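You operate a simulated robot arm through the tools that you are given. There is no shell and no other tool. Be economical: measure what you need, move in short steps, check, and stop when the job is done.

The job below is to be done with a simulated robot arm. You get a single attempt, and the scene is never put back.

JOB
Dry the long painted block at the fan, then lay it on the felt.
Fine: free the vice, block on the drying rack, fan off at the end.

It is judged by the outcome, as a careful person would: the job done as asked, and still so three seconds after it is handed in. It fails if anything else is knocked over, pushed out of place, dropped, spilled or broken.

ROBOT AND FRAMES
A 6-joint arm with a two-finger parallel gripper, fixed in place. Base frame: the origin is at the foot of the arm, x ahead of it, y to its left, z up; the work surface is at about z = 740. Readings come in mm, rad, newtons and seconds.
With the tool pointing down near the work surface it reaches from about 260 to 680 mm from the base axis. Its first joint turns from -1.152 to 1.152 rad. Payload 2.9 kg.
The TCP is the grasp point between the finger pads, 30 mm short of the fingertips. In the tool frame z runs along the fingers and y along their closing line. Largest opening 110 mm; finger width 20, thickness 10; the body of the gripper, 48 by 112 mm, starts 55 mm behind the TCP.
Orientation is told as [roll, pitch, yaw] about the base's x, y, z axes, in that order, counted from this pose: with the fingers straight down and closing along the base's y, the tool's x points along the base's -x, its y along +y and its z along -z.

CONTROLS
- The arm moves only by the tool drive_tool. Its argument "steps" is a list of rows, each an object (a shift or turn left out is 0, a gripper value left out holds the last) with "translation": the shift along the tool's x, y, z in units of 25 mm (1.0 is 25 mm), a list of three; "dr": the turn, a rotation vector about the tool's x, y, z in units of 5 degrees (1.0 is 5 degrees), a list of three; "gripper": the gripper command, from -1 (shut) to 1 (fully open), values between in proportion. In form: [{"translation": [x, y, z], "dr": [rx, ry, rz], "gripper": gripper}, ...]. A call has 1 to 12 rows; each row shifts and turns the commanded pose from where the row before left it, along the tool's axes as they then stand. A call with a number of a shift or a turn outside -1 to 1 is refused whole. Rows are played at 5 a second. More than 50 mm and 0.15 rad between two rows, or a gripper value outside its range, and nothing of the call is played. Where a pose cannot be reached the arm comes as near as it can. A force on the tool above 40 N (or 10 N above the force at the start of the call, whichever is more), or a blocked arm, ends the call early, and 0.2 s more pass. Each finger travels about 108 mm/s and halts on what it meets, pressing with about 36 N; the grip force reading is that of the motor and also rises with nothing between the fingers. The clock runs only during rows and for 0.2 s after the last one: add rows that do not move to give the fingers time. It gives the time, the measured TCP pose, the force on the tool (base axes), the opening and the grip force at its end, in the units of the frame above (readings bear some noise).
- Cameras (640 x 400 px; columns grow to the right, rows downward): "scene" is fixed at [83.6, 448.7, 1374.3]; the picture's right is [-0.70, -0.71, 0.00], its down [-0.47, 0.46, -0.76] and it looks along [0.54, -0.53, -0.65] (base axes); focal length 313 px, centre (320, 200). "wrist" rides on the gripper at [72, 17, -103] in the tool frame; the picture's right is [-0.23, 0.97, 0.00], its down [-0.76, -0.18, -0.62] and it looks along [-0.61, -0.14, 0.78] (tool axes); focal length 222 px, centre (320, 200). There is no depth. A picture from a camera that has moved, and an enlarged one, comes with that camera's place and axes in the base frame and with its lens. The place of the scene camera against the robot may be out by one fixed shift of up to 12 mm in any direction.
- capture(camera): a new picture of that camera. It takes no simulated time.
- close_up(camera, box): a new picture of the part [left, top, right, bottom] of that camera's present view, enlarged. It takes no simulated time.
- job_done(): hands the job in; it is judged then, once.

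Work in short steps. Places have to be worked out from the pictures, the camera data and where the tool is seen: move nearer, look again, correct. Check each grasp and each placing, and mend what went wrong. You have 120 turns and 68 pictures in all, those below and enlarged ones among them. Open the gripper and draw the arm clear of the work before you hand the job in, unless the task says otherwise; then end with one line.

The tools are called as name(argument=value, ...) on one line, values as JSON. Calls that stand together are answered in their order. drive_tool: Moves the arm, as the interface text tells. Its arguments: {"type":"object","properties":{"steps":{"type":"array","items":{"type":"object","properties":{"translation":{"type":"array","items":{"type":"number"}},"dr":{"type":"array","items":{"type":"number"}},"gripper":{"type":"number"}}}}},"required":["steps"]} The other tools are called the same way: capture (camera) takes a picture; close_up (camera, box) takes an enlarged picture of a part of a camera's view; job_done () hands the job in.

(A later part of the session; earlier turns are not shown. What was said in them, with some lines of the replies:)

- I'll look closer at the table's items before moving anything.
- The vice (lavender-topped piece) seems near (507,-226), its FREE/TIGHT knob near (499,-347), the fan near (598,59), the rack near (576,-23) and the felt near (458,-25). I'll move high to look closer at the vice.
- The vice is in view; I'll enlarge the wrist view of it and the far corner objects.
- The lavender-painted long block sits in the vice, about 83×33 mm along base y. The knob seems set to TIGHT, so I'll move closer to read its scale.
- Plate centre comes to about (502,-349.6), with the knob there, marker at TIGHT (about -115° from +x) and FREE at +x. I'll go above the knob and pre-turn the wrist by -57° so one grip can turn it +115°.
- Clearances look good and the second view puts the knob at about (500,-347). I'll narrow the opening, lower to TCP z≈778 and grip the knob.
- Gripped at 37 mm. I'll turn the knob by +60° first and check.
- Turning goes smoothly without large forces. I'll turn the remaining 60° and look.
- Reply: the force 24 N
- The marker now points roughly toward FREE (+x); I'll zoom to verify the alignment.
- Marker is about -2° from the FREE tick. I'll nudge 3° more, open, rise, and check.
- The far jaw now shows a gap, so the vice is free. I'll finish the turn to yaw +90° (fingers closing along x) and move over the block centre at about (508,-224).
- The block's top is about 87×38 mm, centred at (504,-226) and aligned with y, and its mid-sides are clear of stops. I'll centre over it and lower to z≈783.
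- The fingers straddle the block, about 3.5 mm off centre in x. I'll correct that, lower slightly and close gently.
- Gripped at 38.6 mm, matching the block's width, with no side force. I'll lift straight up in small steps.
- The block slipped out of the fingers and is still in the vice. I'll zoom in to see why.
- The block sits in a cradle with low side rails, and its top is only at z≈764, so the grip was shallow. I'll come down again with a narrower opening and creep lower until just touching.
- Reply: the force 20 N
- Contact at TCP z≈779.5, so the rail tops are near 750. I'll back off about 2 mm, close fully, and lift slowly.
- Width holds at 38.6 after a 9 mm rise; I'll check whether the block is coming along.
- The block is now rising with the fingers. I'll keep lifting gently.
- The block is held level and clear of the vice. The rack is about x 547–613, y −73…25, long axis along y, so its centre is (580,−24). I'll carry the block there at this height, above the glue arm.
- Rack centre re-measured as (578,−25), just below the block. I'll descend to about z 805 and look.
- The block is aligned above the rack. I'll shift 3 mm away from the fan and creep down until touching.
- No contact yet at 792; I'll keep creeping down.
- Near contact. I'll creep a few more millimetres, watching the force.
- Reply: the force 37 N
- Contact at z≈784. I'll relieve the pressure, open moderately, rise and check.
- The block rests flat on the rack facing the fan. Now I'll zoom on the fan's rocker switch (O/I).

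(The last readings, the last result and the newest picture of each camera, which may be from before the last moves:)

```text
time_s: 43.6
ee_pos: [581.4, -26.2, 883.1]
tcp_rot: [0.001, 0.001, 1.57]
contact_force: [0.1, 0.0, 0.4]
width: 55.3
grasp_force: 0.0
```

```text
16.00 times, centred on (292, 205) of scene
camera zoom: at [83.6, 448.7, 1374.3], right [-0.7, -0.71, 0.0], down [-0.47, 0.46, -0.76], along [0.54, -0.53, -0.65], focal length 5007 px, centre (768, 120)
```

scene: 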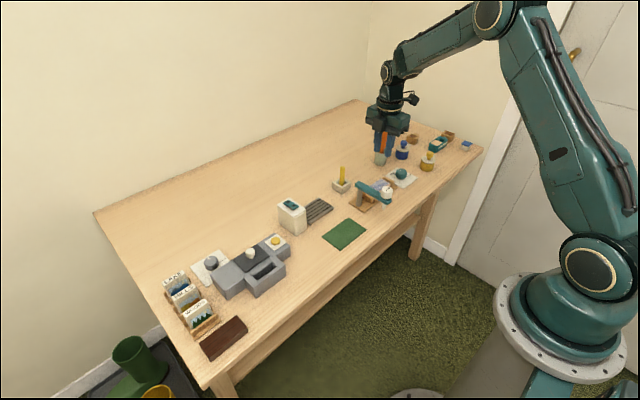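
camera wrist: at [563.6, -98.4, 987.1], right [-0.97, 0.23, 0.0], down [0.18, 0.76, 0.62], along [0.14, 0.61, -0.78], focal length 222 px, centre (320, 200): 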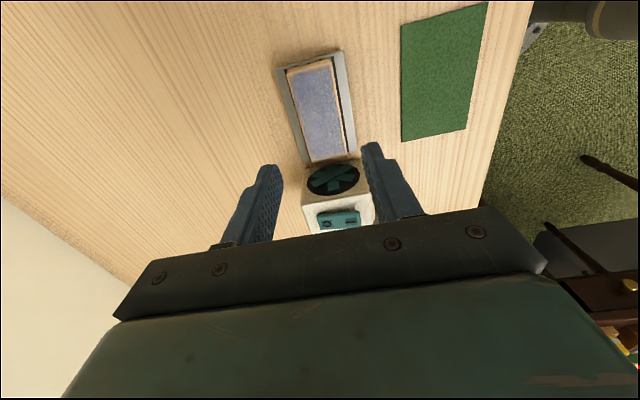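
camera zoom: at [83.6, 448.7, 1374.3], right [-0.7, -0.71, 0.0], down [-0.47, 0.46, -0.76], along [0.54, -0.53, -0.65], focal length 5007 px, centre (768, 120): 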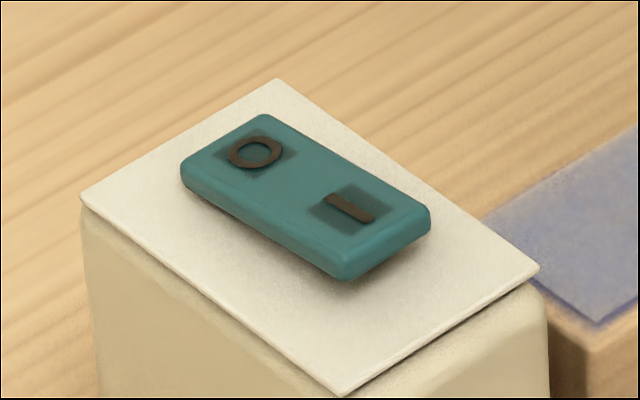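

The I end is the one toward −x, at about (569,66), top z≈822–828, and O is at (593,63). I'll close the fingers and hover over the I end at about (565,66).

drive_tool(steps=[{"translation": [0, 0, -0.6], "gripper": -1}, {"translation": [-0.93, 0.17, 0]}, {"translation": [-0.93, 0.17, 0]}, {"translation": [-0.93, 0.16, 0]}, {"translation": [-0.9, 0.16, 0]}, {}, {}])

capture(camera="wrist")

close_up(camera="scene", box=[252, 160, 332, 210])

```text
time_s: 45.2
ee_pos: [562.9, 64.8, 898.3]
tcp_rot: [0.0, 0.0, 1.572]
contact_force: [0.0, 0.2, -0.7]
width: 0.0
grasp_force: 36.0
```

```text
24 pictures are left
camera wrist: at [546.2, -8.1, 1002.5], right [-0.97, 0.23, 0.0], down [0.18, 0.76, 0.62], along [0.14, 0.61, -0.78], focal length 222 px, centre (320, 200)
```

wrist: 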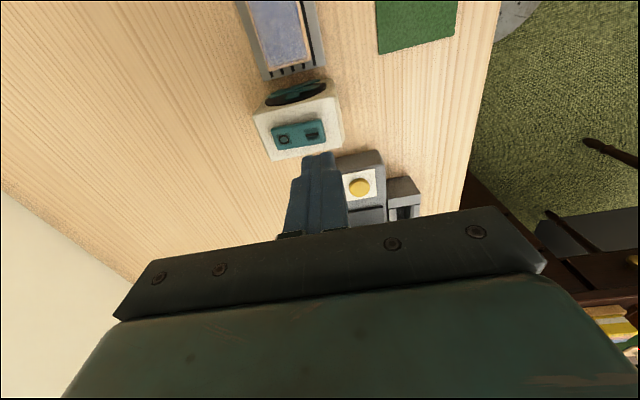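

```text
8.00 times, centred on (292, 185) of scene
camera zoom: at [83.5, 448.7, 1374.3], right [-0.7, -0.71, 0.0], down [-0.47, 0.46, -0.76], along [0.54, -0.53, -0.65], focal length 2503 px, centre (544, 320)
```

zoom: 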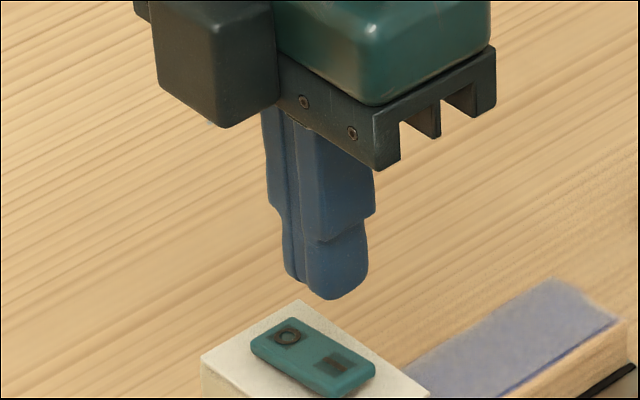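

The I mark re-measures at (569,62–66); the tool at (563,65) is over that end. I'll descend to just above and then press with small steps.

drive_tool(steps=[{"translation": [0, 0, 0.6]}, {"translation": [0, 0, 0.6]}, {"translation": [0, 0, 0.3]}, {"translation": [0, 0, 0.1]}, {}])

drive_tool(steps=[{"translation": [0, 0, 0.1]}, {"translation": [0, 0, 0.1]}, {}])

```text
time_s: 46.4
ee_pos: [562.7, 65.1, 857.8]
tcp_rot: [-0.002, 0.0, 1.57]
contact_force: [-1.8, -0.4, 1.4]
width: 0.0
grasp_force: 36.3
```

```text
time_s: 47.2
ee_pos: [562.9, 64.7, 854.9]
tcp_rot: [-0.003, 0.0, 1.571]
contact_force: [-11.3, -0.6, 21.7]
width: 0.1
grasp_force: 35.9
```

Pressing with 22 N now; I'll press about 2 mm more, then rise and look.

drive_tool(steps=[{"translation": [0, 0, 0.06]}, {}, {"translation": [0, 0, -0.5]}, {"translation": [0, 0, -1]}, {}])

close_up(camera="wrist", box=[244, 70, 356, 150])

close_up(camera="scene", box=[268, 190, 316, 220])

```text
time_s: 47.7
ee_pos: [561.5, 64.1, 854.9]
tcp_rot: [-0.001, 0.0, 1.572]
contact_force: [-7.4, -0.3, 7.2]
width: 0.0
grasp_force: 36.3
stopped in row 2: the force on the tool passed its limit (the readings are from after the stop); the commanded pose is now the measured one
```

```text
5.00 times, centred on (300, 110) of wrist
camera zoom: at [545.8, -8.0, 958.6], right [-0.97, 0.23, 0.0], down [0.18, 0.76, 0.62], along [0.14, 0.61, -0.78], focal length 1111 px, centre (420, 650)
```

zoom: 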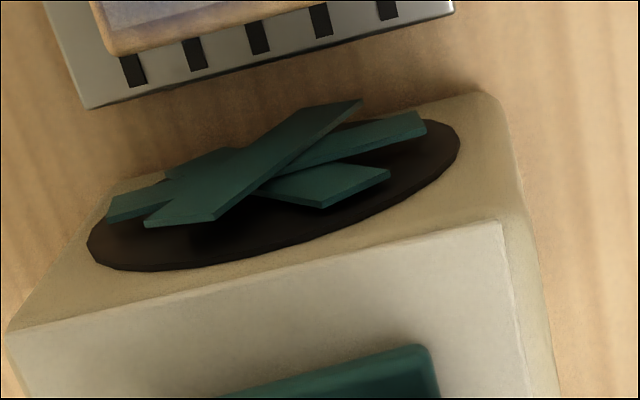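

```text
13.33 times, centred on (292, 205) of scene
camera zoom: at [83.3, 448.6, 1374.4], right [-0.7, -0.71, 0.0], down [-0.47, 0.46, -0.76], along [0.54, -0.53, -0.65], focal length 4172 px, centre (693, 133)
```

zoom: 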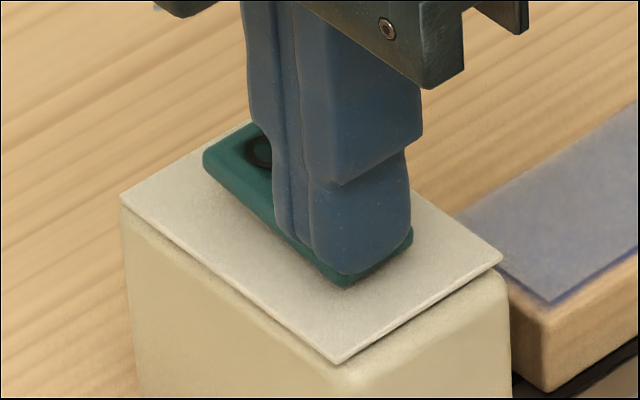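

Force passed the limit at the end of the press, and the blade angle appears changed. I'll rise and check the rocker and blades.

drive_tool(steps=[{"translation": [0, 0, -0.5]}, {"translation": [0, 0, -1]}, {}])

close_up(camera="wrist", box=[244, 70, 356, 160])

close_up(camera="scene", box=[268, 190, 316, 220])

```text
time_s: 48.5
ee_pos: [563.0, 63.6, 890.6]
tcp_rot: [-0.004, 0.0, 1.571]
contact_force: [0.4, 0.1, 0.0]
width: 0.0
grasp_force: 36.3
```

```text
4.44 times, centred on (300, 115) of wrist
camera zoom: at [545.7, -8.8, 994.6], right [-0.97, 0.23, 0.0], down [0.18, 0.76, 0.62], along [0.14, 0.61, -0.78], focal length 987 px, centre (409, 578)
```

zoom: 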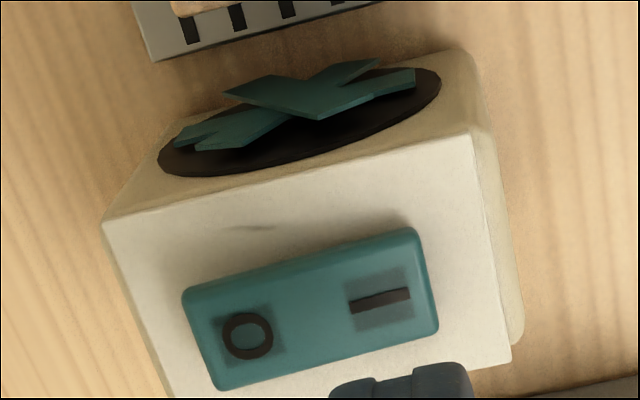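

```text
13.33 times, centred on (292, 205) of scene
camera zoom: at [83.6, 448.7, 1374.3], right [-0.7, -0.71, 0.0], down [-0.47, 0.46, -0.76], along [0.54, -0.53, -0.65], focal length 4172 px, centre (693, 133)
```

zoom: 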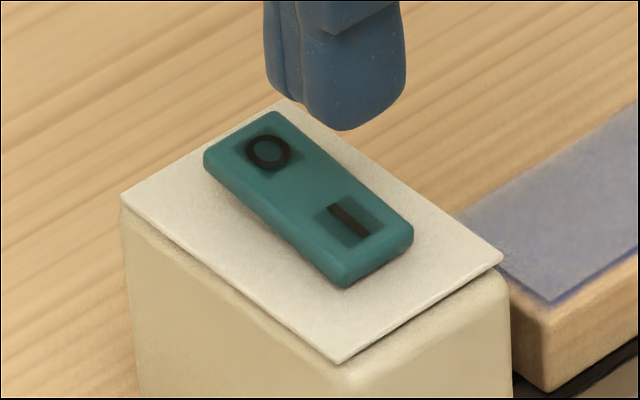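

The I end is down and the blades have turned, so the fan is on. I'll move over the O end and let it dry, checking the paint's look.

drive_tool(steps=[{"translation": [0, -0.7, -0.3]}, {"translation": [0, -0.66, 0]}, {}, {}, {}, {}, {}, {}, {}, {}, {}, {}])

drive_tool(steps=[{}, {}, {}, {}, {}, {}, {}, {}, {}, {}, {}, {}])

drive_tool(steps=[{}, {}, {}, {}, {}, {}, {}, {}, {}, {}, {}, {}])

close_up(camera="scene", box=[268, 180, 348, 230])

```text
time_s: 51.1
ee_pos: [597.3, 63.6, 899.7]
tcp_rot: [-0.004, 0.001, 1.57]
contact_force: [0.6, 0.7, 0.3]
width: 0.2
grasp_force: 35.9
```

```text
time_s: 53.7
ee_pos: [596.4, 64.4, 899.4]
tcp_rot: [-0.005, 0.0, 1.572]
contact_force: [-0.5, -0.3, -0.3]
width: 0.0
grasp_force: 36.2
```

```text
time_s: 56.3
ee_pos: [596.6, 62.4, 900.0]
tcp_rot: [-0.003, 0.001, 1.572]
contact_force: [-0.4, 0.7, 0.2]
width: 0.2
grasp_force: 35.6
```

```text
8.00 times, centred on (308, 205) of scene
camera zoom: at [83.6, 448.7, 1374.3], right [-0.7, -0.71, 0.0], down [-0.47, 0.46, -0.76], along [0.54, -0.53, -0.65], focal length 2503 px, centre (416, 160)
```

zoom: 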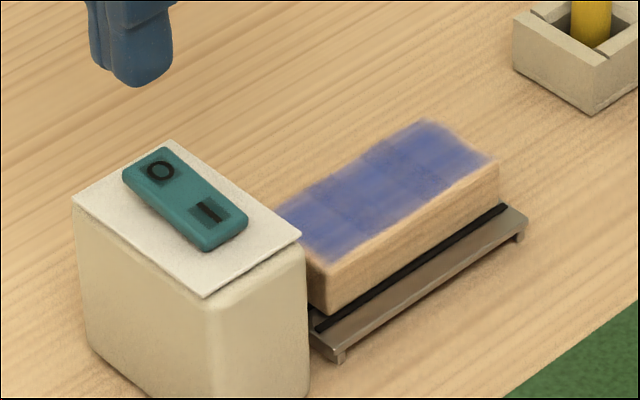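

The paint is changing to a deeper blue as it dries. I'll wait longer and compare.

drive_tool(steps=[{}, {}, {}, {}, {}, {}, {}, {}, {}, {}, {}, {}])

drive_tool(steps=[{}, {}, {}, {}, {}, {}, {}, {}, {}, {}, {}, {}])

close_up(camera="scene", box=[268, 180, 348, 230])

```text
time_s: 58.9
ee_pos: [596.1, 63.2, 899.6]
tcp_rot: [-0.002, -0.001, 1.572]
contact_force: [0.7, 1.1, -0.6]
width: 0.0
grasp_force: 36.2
```

```text
time_s: 61.5
ee_pos: [597.5, 62.8, 900.4]
tcp_rot: [-0.004, -0.001, 1.57]
contact_force: [0.2, -0.6, -0.7]
width: 0.0
grasp_force: 35.4
```

```text
8.00 times, centred on (308, 205) of scene
camera zoom: at [83.6, 448.7, 1374.3], right [-0.7, -0.71, 0.0], down [-0.47, 0.46, -0.76], along [0.54, -0.53, -0.65], focal length 2503 px, centre (416, 160)
```

zoom: 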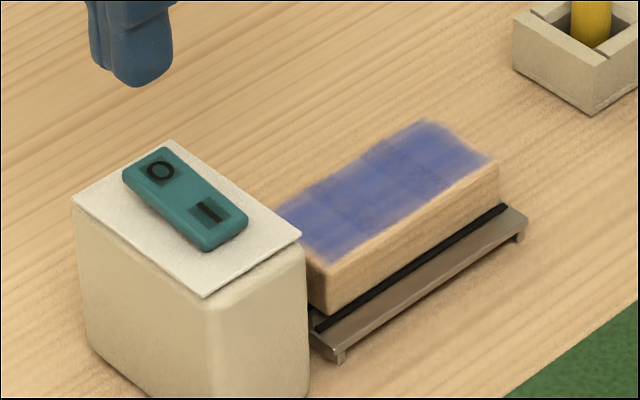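

The colour is unchanged over the last 5 s (a solid matte blue), so it's dry. Now I'll press the O end to switch the fan off.

drive_tool(steps=[{"translation": [0, 0, 0.6]}, {"translation": [0, 0, 0.6]}, {"translation": [0, 0, 0.4]}, {"translation": [0, 0, 0.1]}, {}])

drive_tool(steps=[{"translation": [0, 0, 0.1]}, {"translation": [0, 0, 0.06]}, {"translation": [0, 0, 0.06]}, {}])

```text
time_s: 62.7
ee_pos: [596.3, 65.4, 857.7]
tcp_rot: [-0.003, -0.001, 1.571]
contact_force: [-0.5, -1.0, 0.4]
width: 0.3
grasp_force: 36.2
```

```text
time_s: 63.8
ee_pos: [598.2, 64.8, 855.2]
tcp_rot: [-0.006, 0.001, 1.569]
contact_force: [-2.5, -0.3, 5.0]
width: 0.2
grasp_force: 36.2
stopped in row 4: the force on the tool passed its limit (the readings are from after the stop); the commanded pose is now the measured one
```

Force passed the limit during that press; I'll rise and check the switch.

drive_tool(steps=[{"translation": [0, 0, -0.5]}, {"translation": [0, 0, -1]}, {"translation": [0, 0, -0.5]}, {}])

close_up(camera="wrist", box=[244, 70, 388, 160])

close_up(camera="scene", box=[268, 190, 316, 220])

```text
time_s: 64.8
ee_pos: [596.4, 65.2, 903.9]
tcp_rot: [-0.006, -0.001, 1.569]
contact_force: [-0.2, -0.5, -0.2]
width: 0.3
grasp_force: 36.5
```

```text
4.44 times, centred on (316, 115) of wrist
camera zoom: at [579.8, -7.8, 1007.2], right [-0.97, 0.23, -0.01], down [0.18, 0.76, 0.62], along [0.15, 0.61, -0.78], focal length 987 px, centre (338, 578)
```

zoom: 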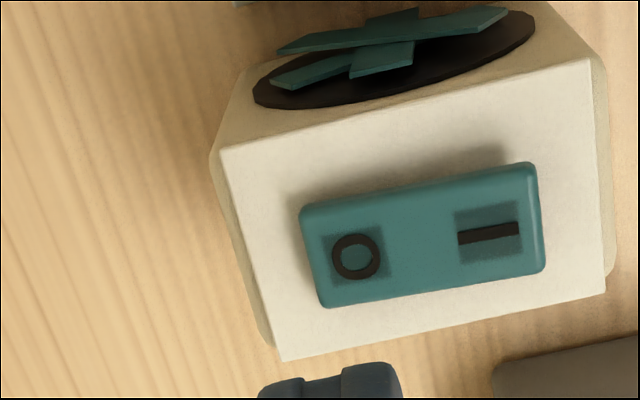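

```text
13.33 times, centred on (292, 205) of scene
camera zoom: at [83.6, 448.7, 1374.3], right [-0.7, -0.71, 0.0], down [-0.47, 0.46, -0.76], along [0.54, -0.53, -0.65], focal length 4172 px, centre (693, 133)
```

zoom: 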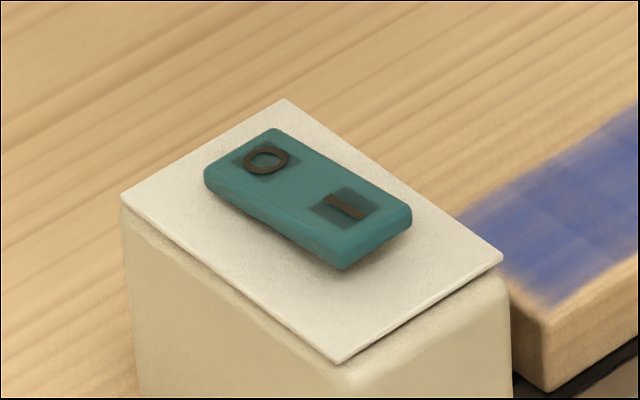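

The rocker is back to O. I'll return above the block with the fingers open to 55 mm and check the view (and that the blades are still).

drive_tool(steps=[{"translation": [0.92, 0.17, 0]}, {"translation": [0.92, 0.17, 0], "gripper": 0.0}, {"translation": [0.92, 0.17, 0]}, {"translation": [0.91, 0.17, 0]}, {}, {}])

capture(camera="wrist")

```text
time_s: 66.2
ee_pos: [579.9, -27.9, 903.9]
tcp_rot: [-0.004, 0.0, 1.57]
contact_force: [0.8, 0.7, 0.0]
width: 55.0
grasp_force: 0.0
```

```text
14 pictures are left
camera wrist: at [563.4, -100.3, 1007.3], right [-0.97, 0.23, -0.01], down [0.18, 0.76, 0.62], along [0.15, 0.61, -0.78], focal length 222 px, centre (320, 200)
```

wrist: 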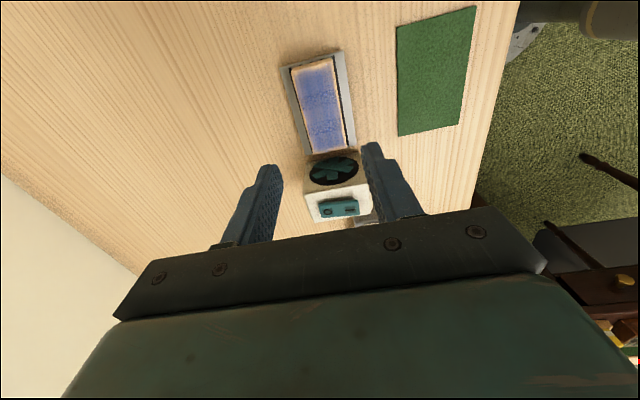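

The felt spans x 424–496, y −79…32, centre (460,−23). I'll descend on the block at the same grasp as before and close.

drive_tool(steps=[{"translation": [0, 0, 0.8]}, {"translation": [0, 0, 0.9]}, {"translation": [0, 0, 0.9]}, {"translation": [0, 0, 0.9]}, {"translation": [0, 0, 0.7]}, {"translation": [0, 0, 0.4]}, {"translation": [0, 0, 0.1]}, {}])

drive_tool(steps=[{"gripper": -0.5}, {"gripper": -1}, {}, {}, {}])

drive_tool(steps=[{"translation": [0, 0, -0.1]}, {"translation": [0, 0, -0.1]}, {"translation": [0, 0, -0.15]}, {"translation": [0, 0, -0.2]}, {}])

close_up(camera="scene", box=[268, 180, 348, 230])

```text
time_s: 68.0
ee_pos: [580.1, -26.2, 787.7]
tcp_rot: [-0.004, 0.001, 1.57]
contact_force: [-0.9, -0.2, 0.1]
width: 55.3
grasp_force: 0.1
```

```text
time_s: 69.2
ee_pos: [582.0, -26.1, 786.6]
tcp_rot: [-0.007, 0.0, 1.569]
contact_force: [-0.3, -0.5, -0.1]
width: 38.8
grasp_force: 36.3
```

```text
time_s: 70.4
ee_pos: [580.6, -27.0, 800.5]
tcp_rot: [-0.007, 0.0, 1.569]
contact_force: [-0.5, -0.7, -0.9]
width: 38.8
grasp_force: 35.6
```

```text
8.00 times, centred on (308, 205) of scene
camera zoom: at [83.6, 448.7, 1374.3], right [-0.7, -0.71, 0.0], down [-0.47, 0.46, -0.76], along [0.54, -0.53, -0.65], focal length 2503 px, centre (416, 160)
```

zoom: 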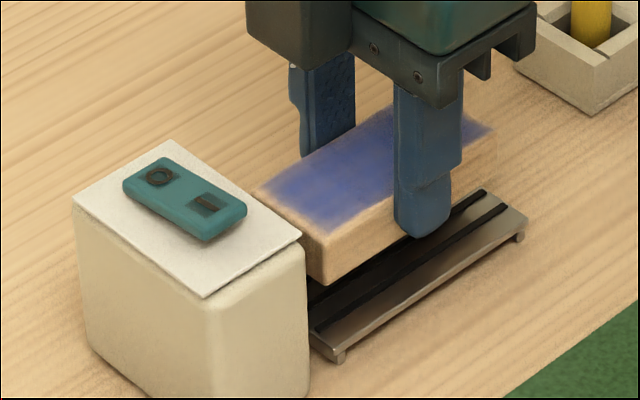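

The block is held again and clear of the rack. I'll lift to about z 860 and carry it toward −x over the felt, to about (460,−19).

drive_tool(steps=[{"translation": [0, 0, -0.3]}, {"translation": [0, 0, -0.5]}, {"translation": [0, 0, -0.6]}, {"translation": [0, 0, -0.6]}, {"translation": [0, 0, -0.4]}, {}])

drive_tool(steps=[{"translation": [0, 0.4, 0]}, {"translation": [-0.06, 0.7, 0]}, {"translation": [-0.06, 0.7, 0]}, {"translation": [-0.06, 0.7, 0]}, {"translation": [-0.06, 0.7, 0]}, {"translation": [-0.06, 0.7, 0]}, {"translation": [0, 0.6, 0]}, {"translation": [0, 0.32, 0]}, {}])

capture(camera="wrist")

close_up(camera="scene", box=[284, 150, 412, 250])

```text
time_s: 71.8
ee_pos: [580.7, -27.9, 860.9]
tcp_rot: [-0.006, -0.002, 1.569]
contact_force: [-0.2, -0.6, -0.3]
width: 39.1
grasp_force: 35.4
```

```text
time_s: 73.8
ee_pos: [459.1, -19.0, 860.5]
tcp_rot: [-0.005, 0.0, 1.568]
contact_force: [0.6, -0.6, -0.4]
width: 38.6
grasp_force: 36.4
```

```text
12 pictures are left
camera wrist: at [442.2, -92.0, 963.4], right [-0.97, 0.23, -0.01], down [0.18, 0.76, 0.62], along [0.15, 0.61, -0.78], focal length 222 px, centre (320, 200)
```

wrist: 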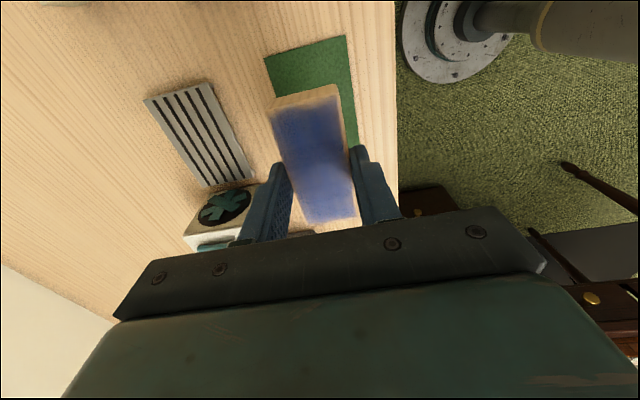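

```text
4.00 times, centred on (348, 200) of scene
camera zoom: at [83.6, 448.7, 1374.3], right [-0.7, -0.71, 0.0], down [-0.47, 0.46, -0.76], along [0.54, -0.53, -0.65], focal length 1252 px, centre (208, 200)
```

zoom: 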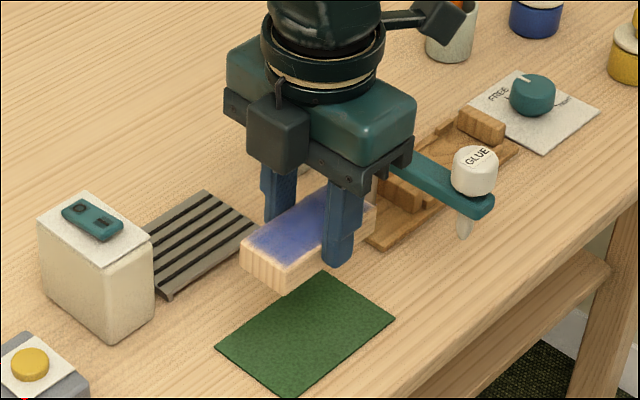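

Block is aligned over the felt (felt x 425–494, from y≈−80). I'll descend to about 800 and then creep until contact.

drive_tool(steps=[{"translation": [0, 0, 0.5]}, {"translation": [0, 0, 0.6]}, {"translation": [0, 0, 0.6]}, {"translation": [0, 0, 0.5]}, {"translation": [0, 0, 0.2]}, {}])

drive_tool(steps=[{"translation": [0, 0, 0.15]}, {"translation": [0, 0, 0.15]}, {"translation": [0, 0, 0.1]}, {"translation": [0, 0, 0.1]}, {}])

drive_tool(steps=[{"translation": [0, 0, 0.08]}, {"translation": [0, 0, 0.08]}, {}])

```text
time_s: 75.2
ee_pos: [459.8, -19.2, 800.2]
tcp_rot: [-0.006, 0.001, 1.57]
contact_force: [-0.3, -0.2, -0.4]
width: 38.8
grasp_force: 35.3
```

```text
time_s: 76.4
ee_pos: [460.2, -19.3, 787.8]
tcp_rot: [-0.004, 0.001, 1.57]
contact_force: [0.1, 1.0, -0.4]
width: 38.7
grasp_force: 35.9
```

```text
time_s: 77.2
ee_pos: [460.3, -19.6, 782.6]
tcp_rot: [-0.005, 0.001, 1.569]
contact_force: [-0.1, -0.1, 0.5]
width: 39.0
grasp_force: 36.4
```

No contact yet; I'll continue in small steps.

drive_tool(steps=[{"translation": [0, 0, 0.08]}, {"translation": [0, 0, 0.08]}, {}])

close_up(camera="scene", box=[316, 195, 380, 245])

```text
time_s: 78.0
ee_pos: [460.3, -19.4, 779.0]
tcp_rot: [-0.005, -0.002, 1.569]
contact_force: [0.6, 1.3, -0.5]
width: 38.9
grasp_force: 36.1
```

```text
8.00 times, centred on (348, 220) of scene
camera zoom: at [83.6, 448.7, 1374.3], right [-0.7, -0.71, 0.0], down [-0.47, 0.46, -0.76], along [0.54, -0.53, -0.65], focal length 2503 px, centre (96, 40)
```

zoom: 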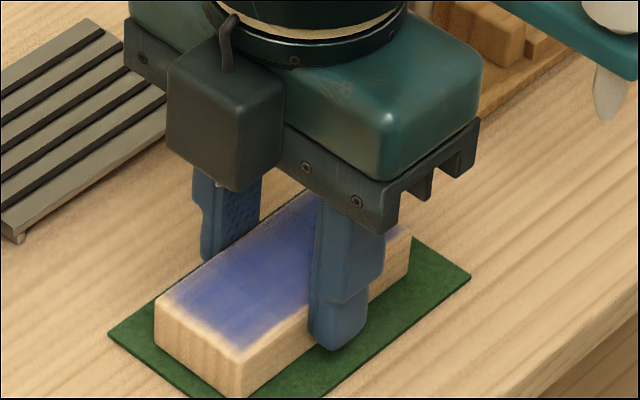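

Almost down, well within the felt. A few more fine steps.

drive_tool(steps=[{"translation": [0, 0, 0.06]}, {"translation": [0, 0, 0.06]}, {}])

drive_tool(steps=[{"translation": [0, 0, 0.06]}, {"translation": [0, 0, 0.04]}, {}])

```text
time_s: 78.9
ee_pos: [460.4, -19.7, 777.4]
tcp_rot: [-0.007, 0.001, 1.571]
contact_force: [-3.0, -1.1, 7.2]
width: 38.7
grasp_force: 35.7
stopped in row 3: the force on the tool passed its limit (the readings are from after the stop); the commanded pose is now the measured one
```

```text
time_s: 79.5
ee_pos: [460.9, -20.5, 778.6]
tcp_rot: [-0.007, -0.001, 1.571]
contact_force: [-3.7, 0.4, 8.4]
width: 38.7
grasp_force: 35.9
stopped in row 2: the force on the tool passed its limit (the readings are from after the stop); the commanded pose is now the measured one
```

The block is firmly on the felt (contact at z≈778). I'll release, rise and check.

drive_tool(steps=[{}, {"gripper": -0.2}, {"gripper": 0.0}, {}, {"translation": [0, 0, -0.3]}, {"translation": [0, 0, -0.7]}, {"translation": [0, 0, -1]}, {"translation": [0, 0, -1]}, {"translation": [0, 0, -1]}, {"translation": [0, 0, -1]}, {}])

capture(camera="wrist")

close_up(camera="scene", box=[276, 150, 420, 250])

```text
time_s: 81.9
ee_pos: [458.9, -18.3, 902.3]
tcp_rot: [-0.008, -0.001, 1.569]
contact_force: [0.0, 0.0, -0.5]
width: 55.1
grasp_force: 0.1
```

```text
9 pictures are left
camera wrist: at [442.0, -92.0, 1005.9], right [-0.97, 0.23, -0.01], down [0.17, 0.76, 0.62], along [0.15, 0.61, -0.78], focal length 222 px, centre (320, 200)
```

wrist: 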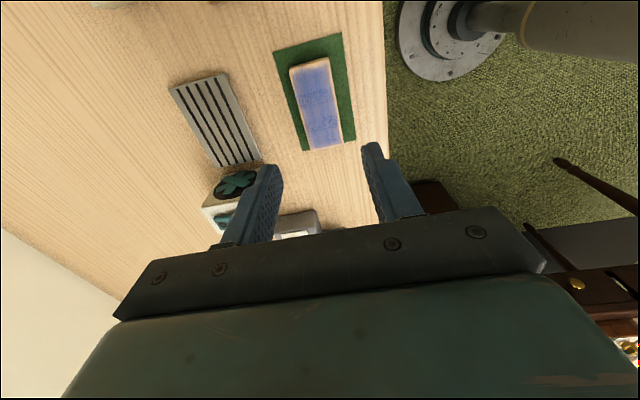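

```text
4.00 times, centred on (348, 200) of scene
camera zoom: at [83.5, 448.7, 1374.3], right [-0.7, -0.71, 0.0], down [-0.47, 0.46, -0.76], along [0.54, -0.53, -0.65], focal length 1252 px, centre (208, 200)
```

zoom: 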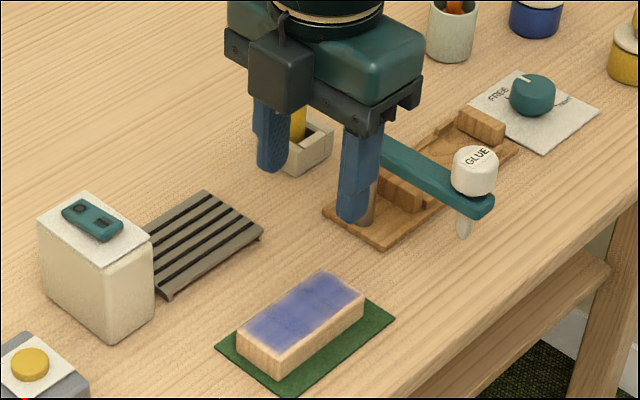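

The block lies fully on the felt. I'll draw the arm up with the gripper open, and compare fan blades over time to confirm it is stopped.

close_up(camera="wrist", box=[200, 160, 264, 200])

drive_tool(steps=[{"gripper": 0.5}, {"gripper": 0.5}, {}])

close_up(camera="wrist", box=[200, 160, 264, 200])

drive_tool(steps=[{"translation": [0, 0, -1], "gripper": 1}, {"translation": [0, 0, -1]}, {"translation": [0, 0, -1]}, {"translation": [0, 0, -1]}, {"translation": [0, 0, -1]}, {"translation": [0, 0, -1]}, {}])

capture(camera="scene")

```text
10.00 times, centred on (232, 180) of wrist
camera zoom: at [442.0, -92.0, 1005.9], right [-0.97, 0.23, -0.01], down [0.17, 0.76, 0.62], along [0.15, 0.61, -0.78], focal length 2221 px, centre (1200, 400)
```

zoom: 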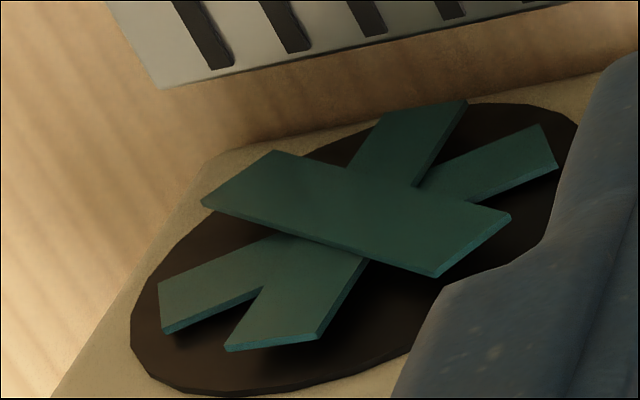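

```text
time_s: 82.7
ee_pos: [458.7, -19.7, 902.2]
tcp_rot: [-0.005, 0.001, 1.568]
contact_force: [0.0, -1.1, 0.7]
width: 82.5
grasp_force: 0.1
```

```text
10.00 times, centred on (232, 180) of wrist
camera zoom: at [442.0, -91.9, 1005.5], right [-0.97, 0.23, -0.01], down [0.17, 0.76, 0.62], along [0.15, 0.61, -0.78], focal length 2221 px, centre (1200, 400)
```

zoom: 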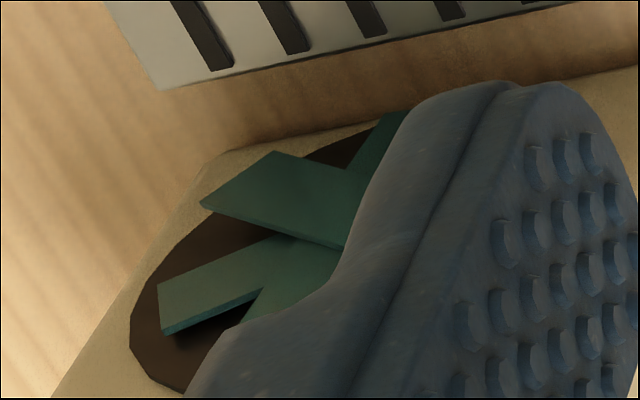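

```text
time_s: 84.3
ee_pos: [460.5, -21.1, 1053.5]
tcp_rot: [-0.008, 0.001, 1.569]
contact_force: [-0.6, 0.1, -0.3]
width: 110.0
grasp_force: 0.1
```

```text
5 pictures are left
```

scene: 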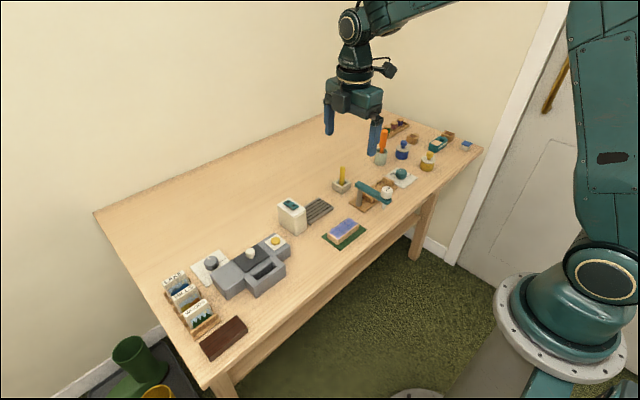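

The blades are at the same angle in both pictures, so the fan is stopped. The block is on the felt, everything else is in place and the arm is clear, so I'm handing in.

job_done()

```text
The job is handed in.
```

I freed the vice, dried the long block at the fan on the rack, switched the fan off and laid the block on the felt; the first lift slipped and left the block in the vice, but the second held.
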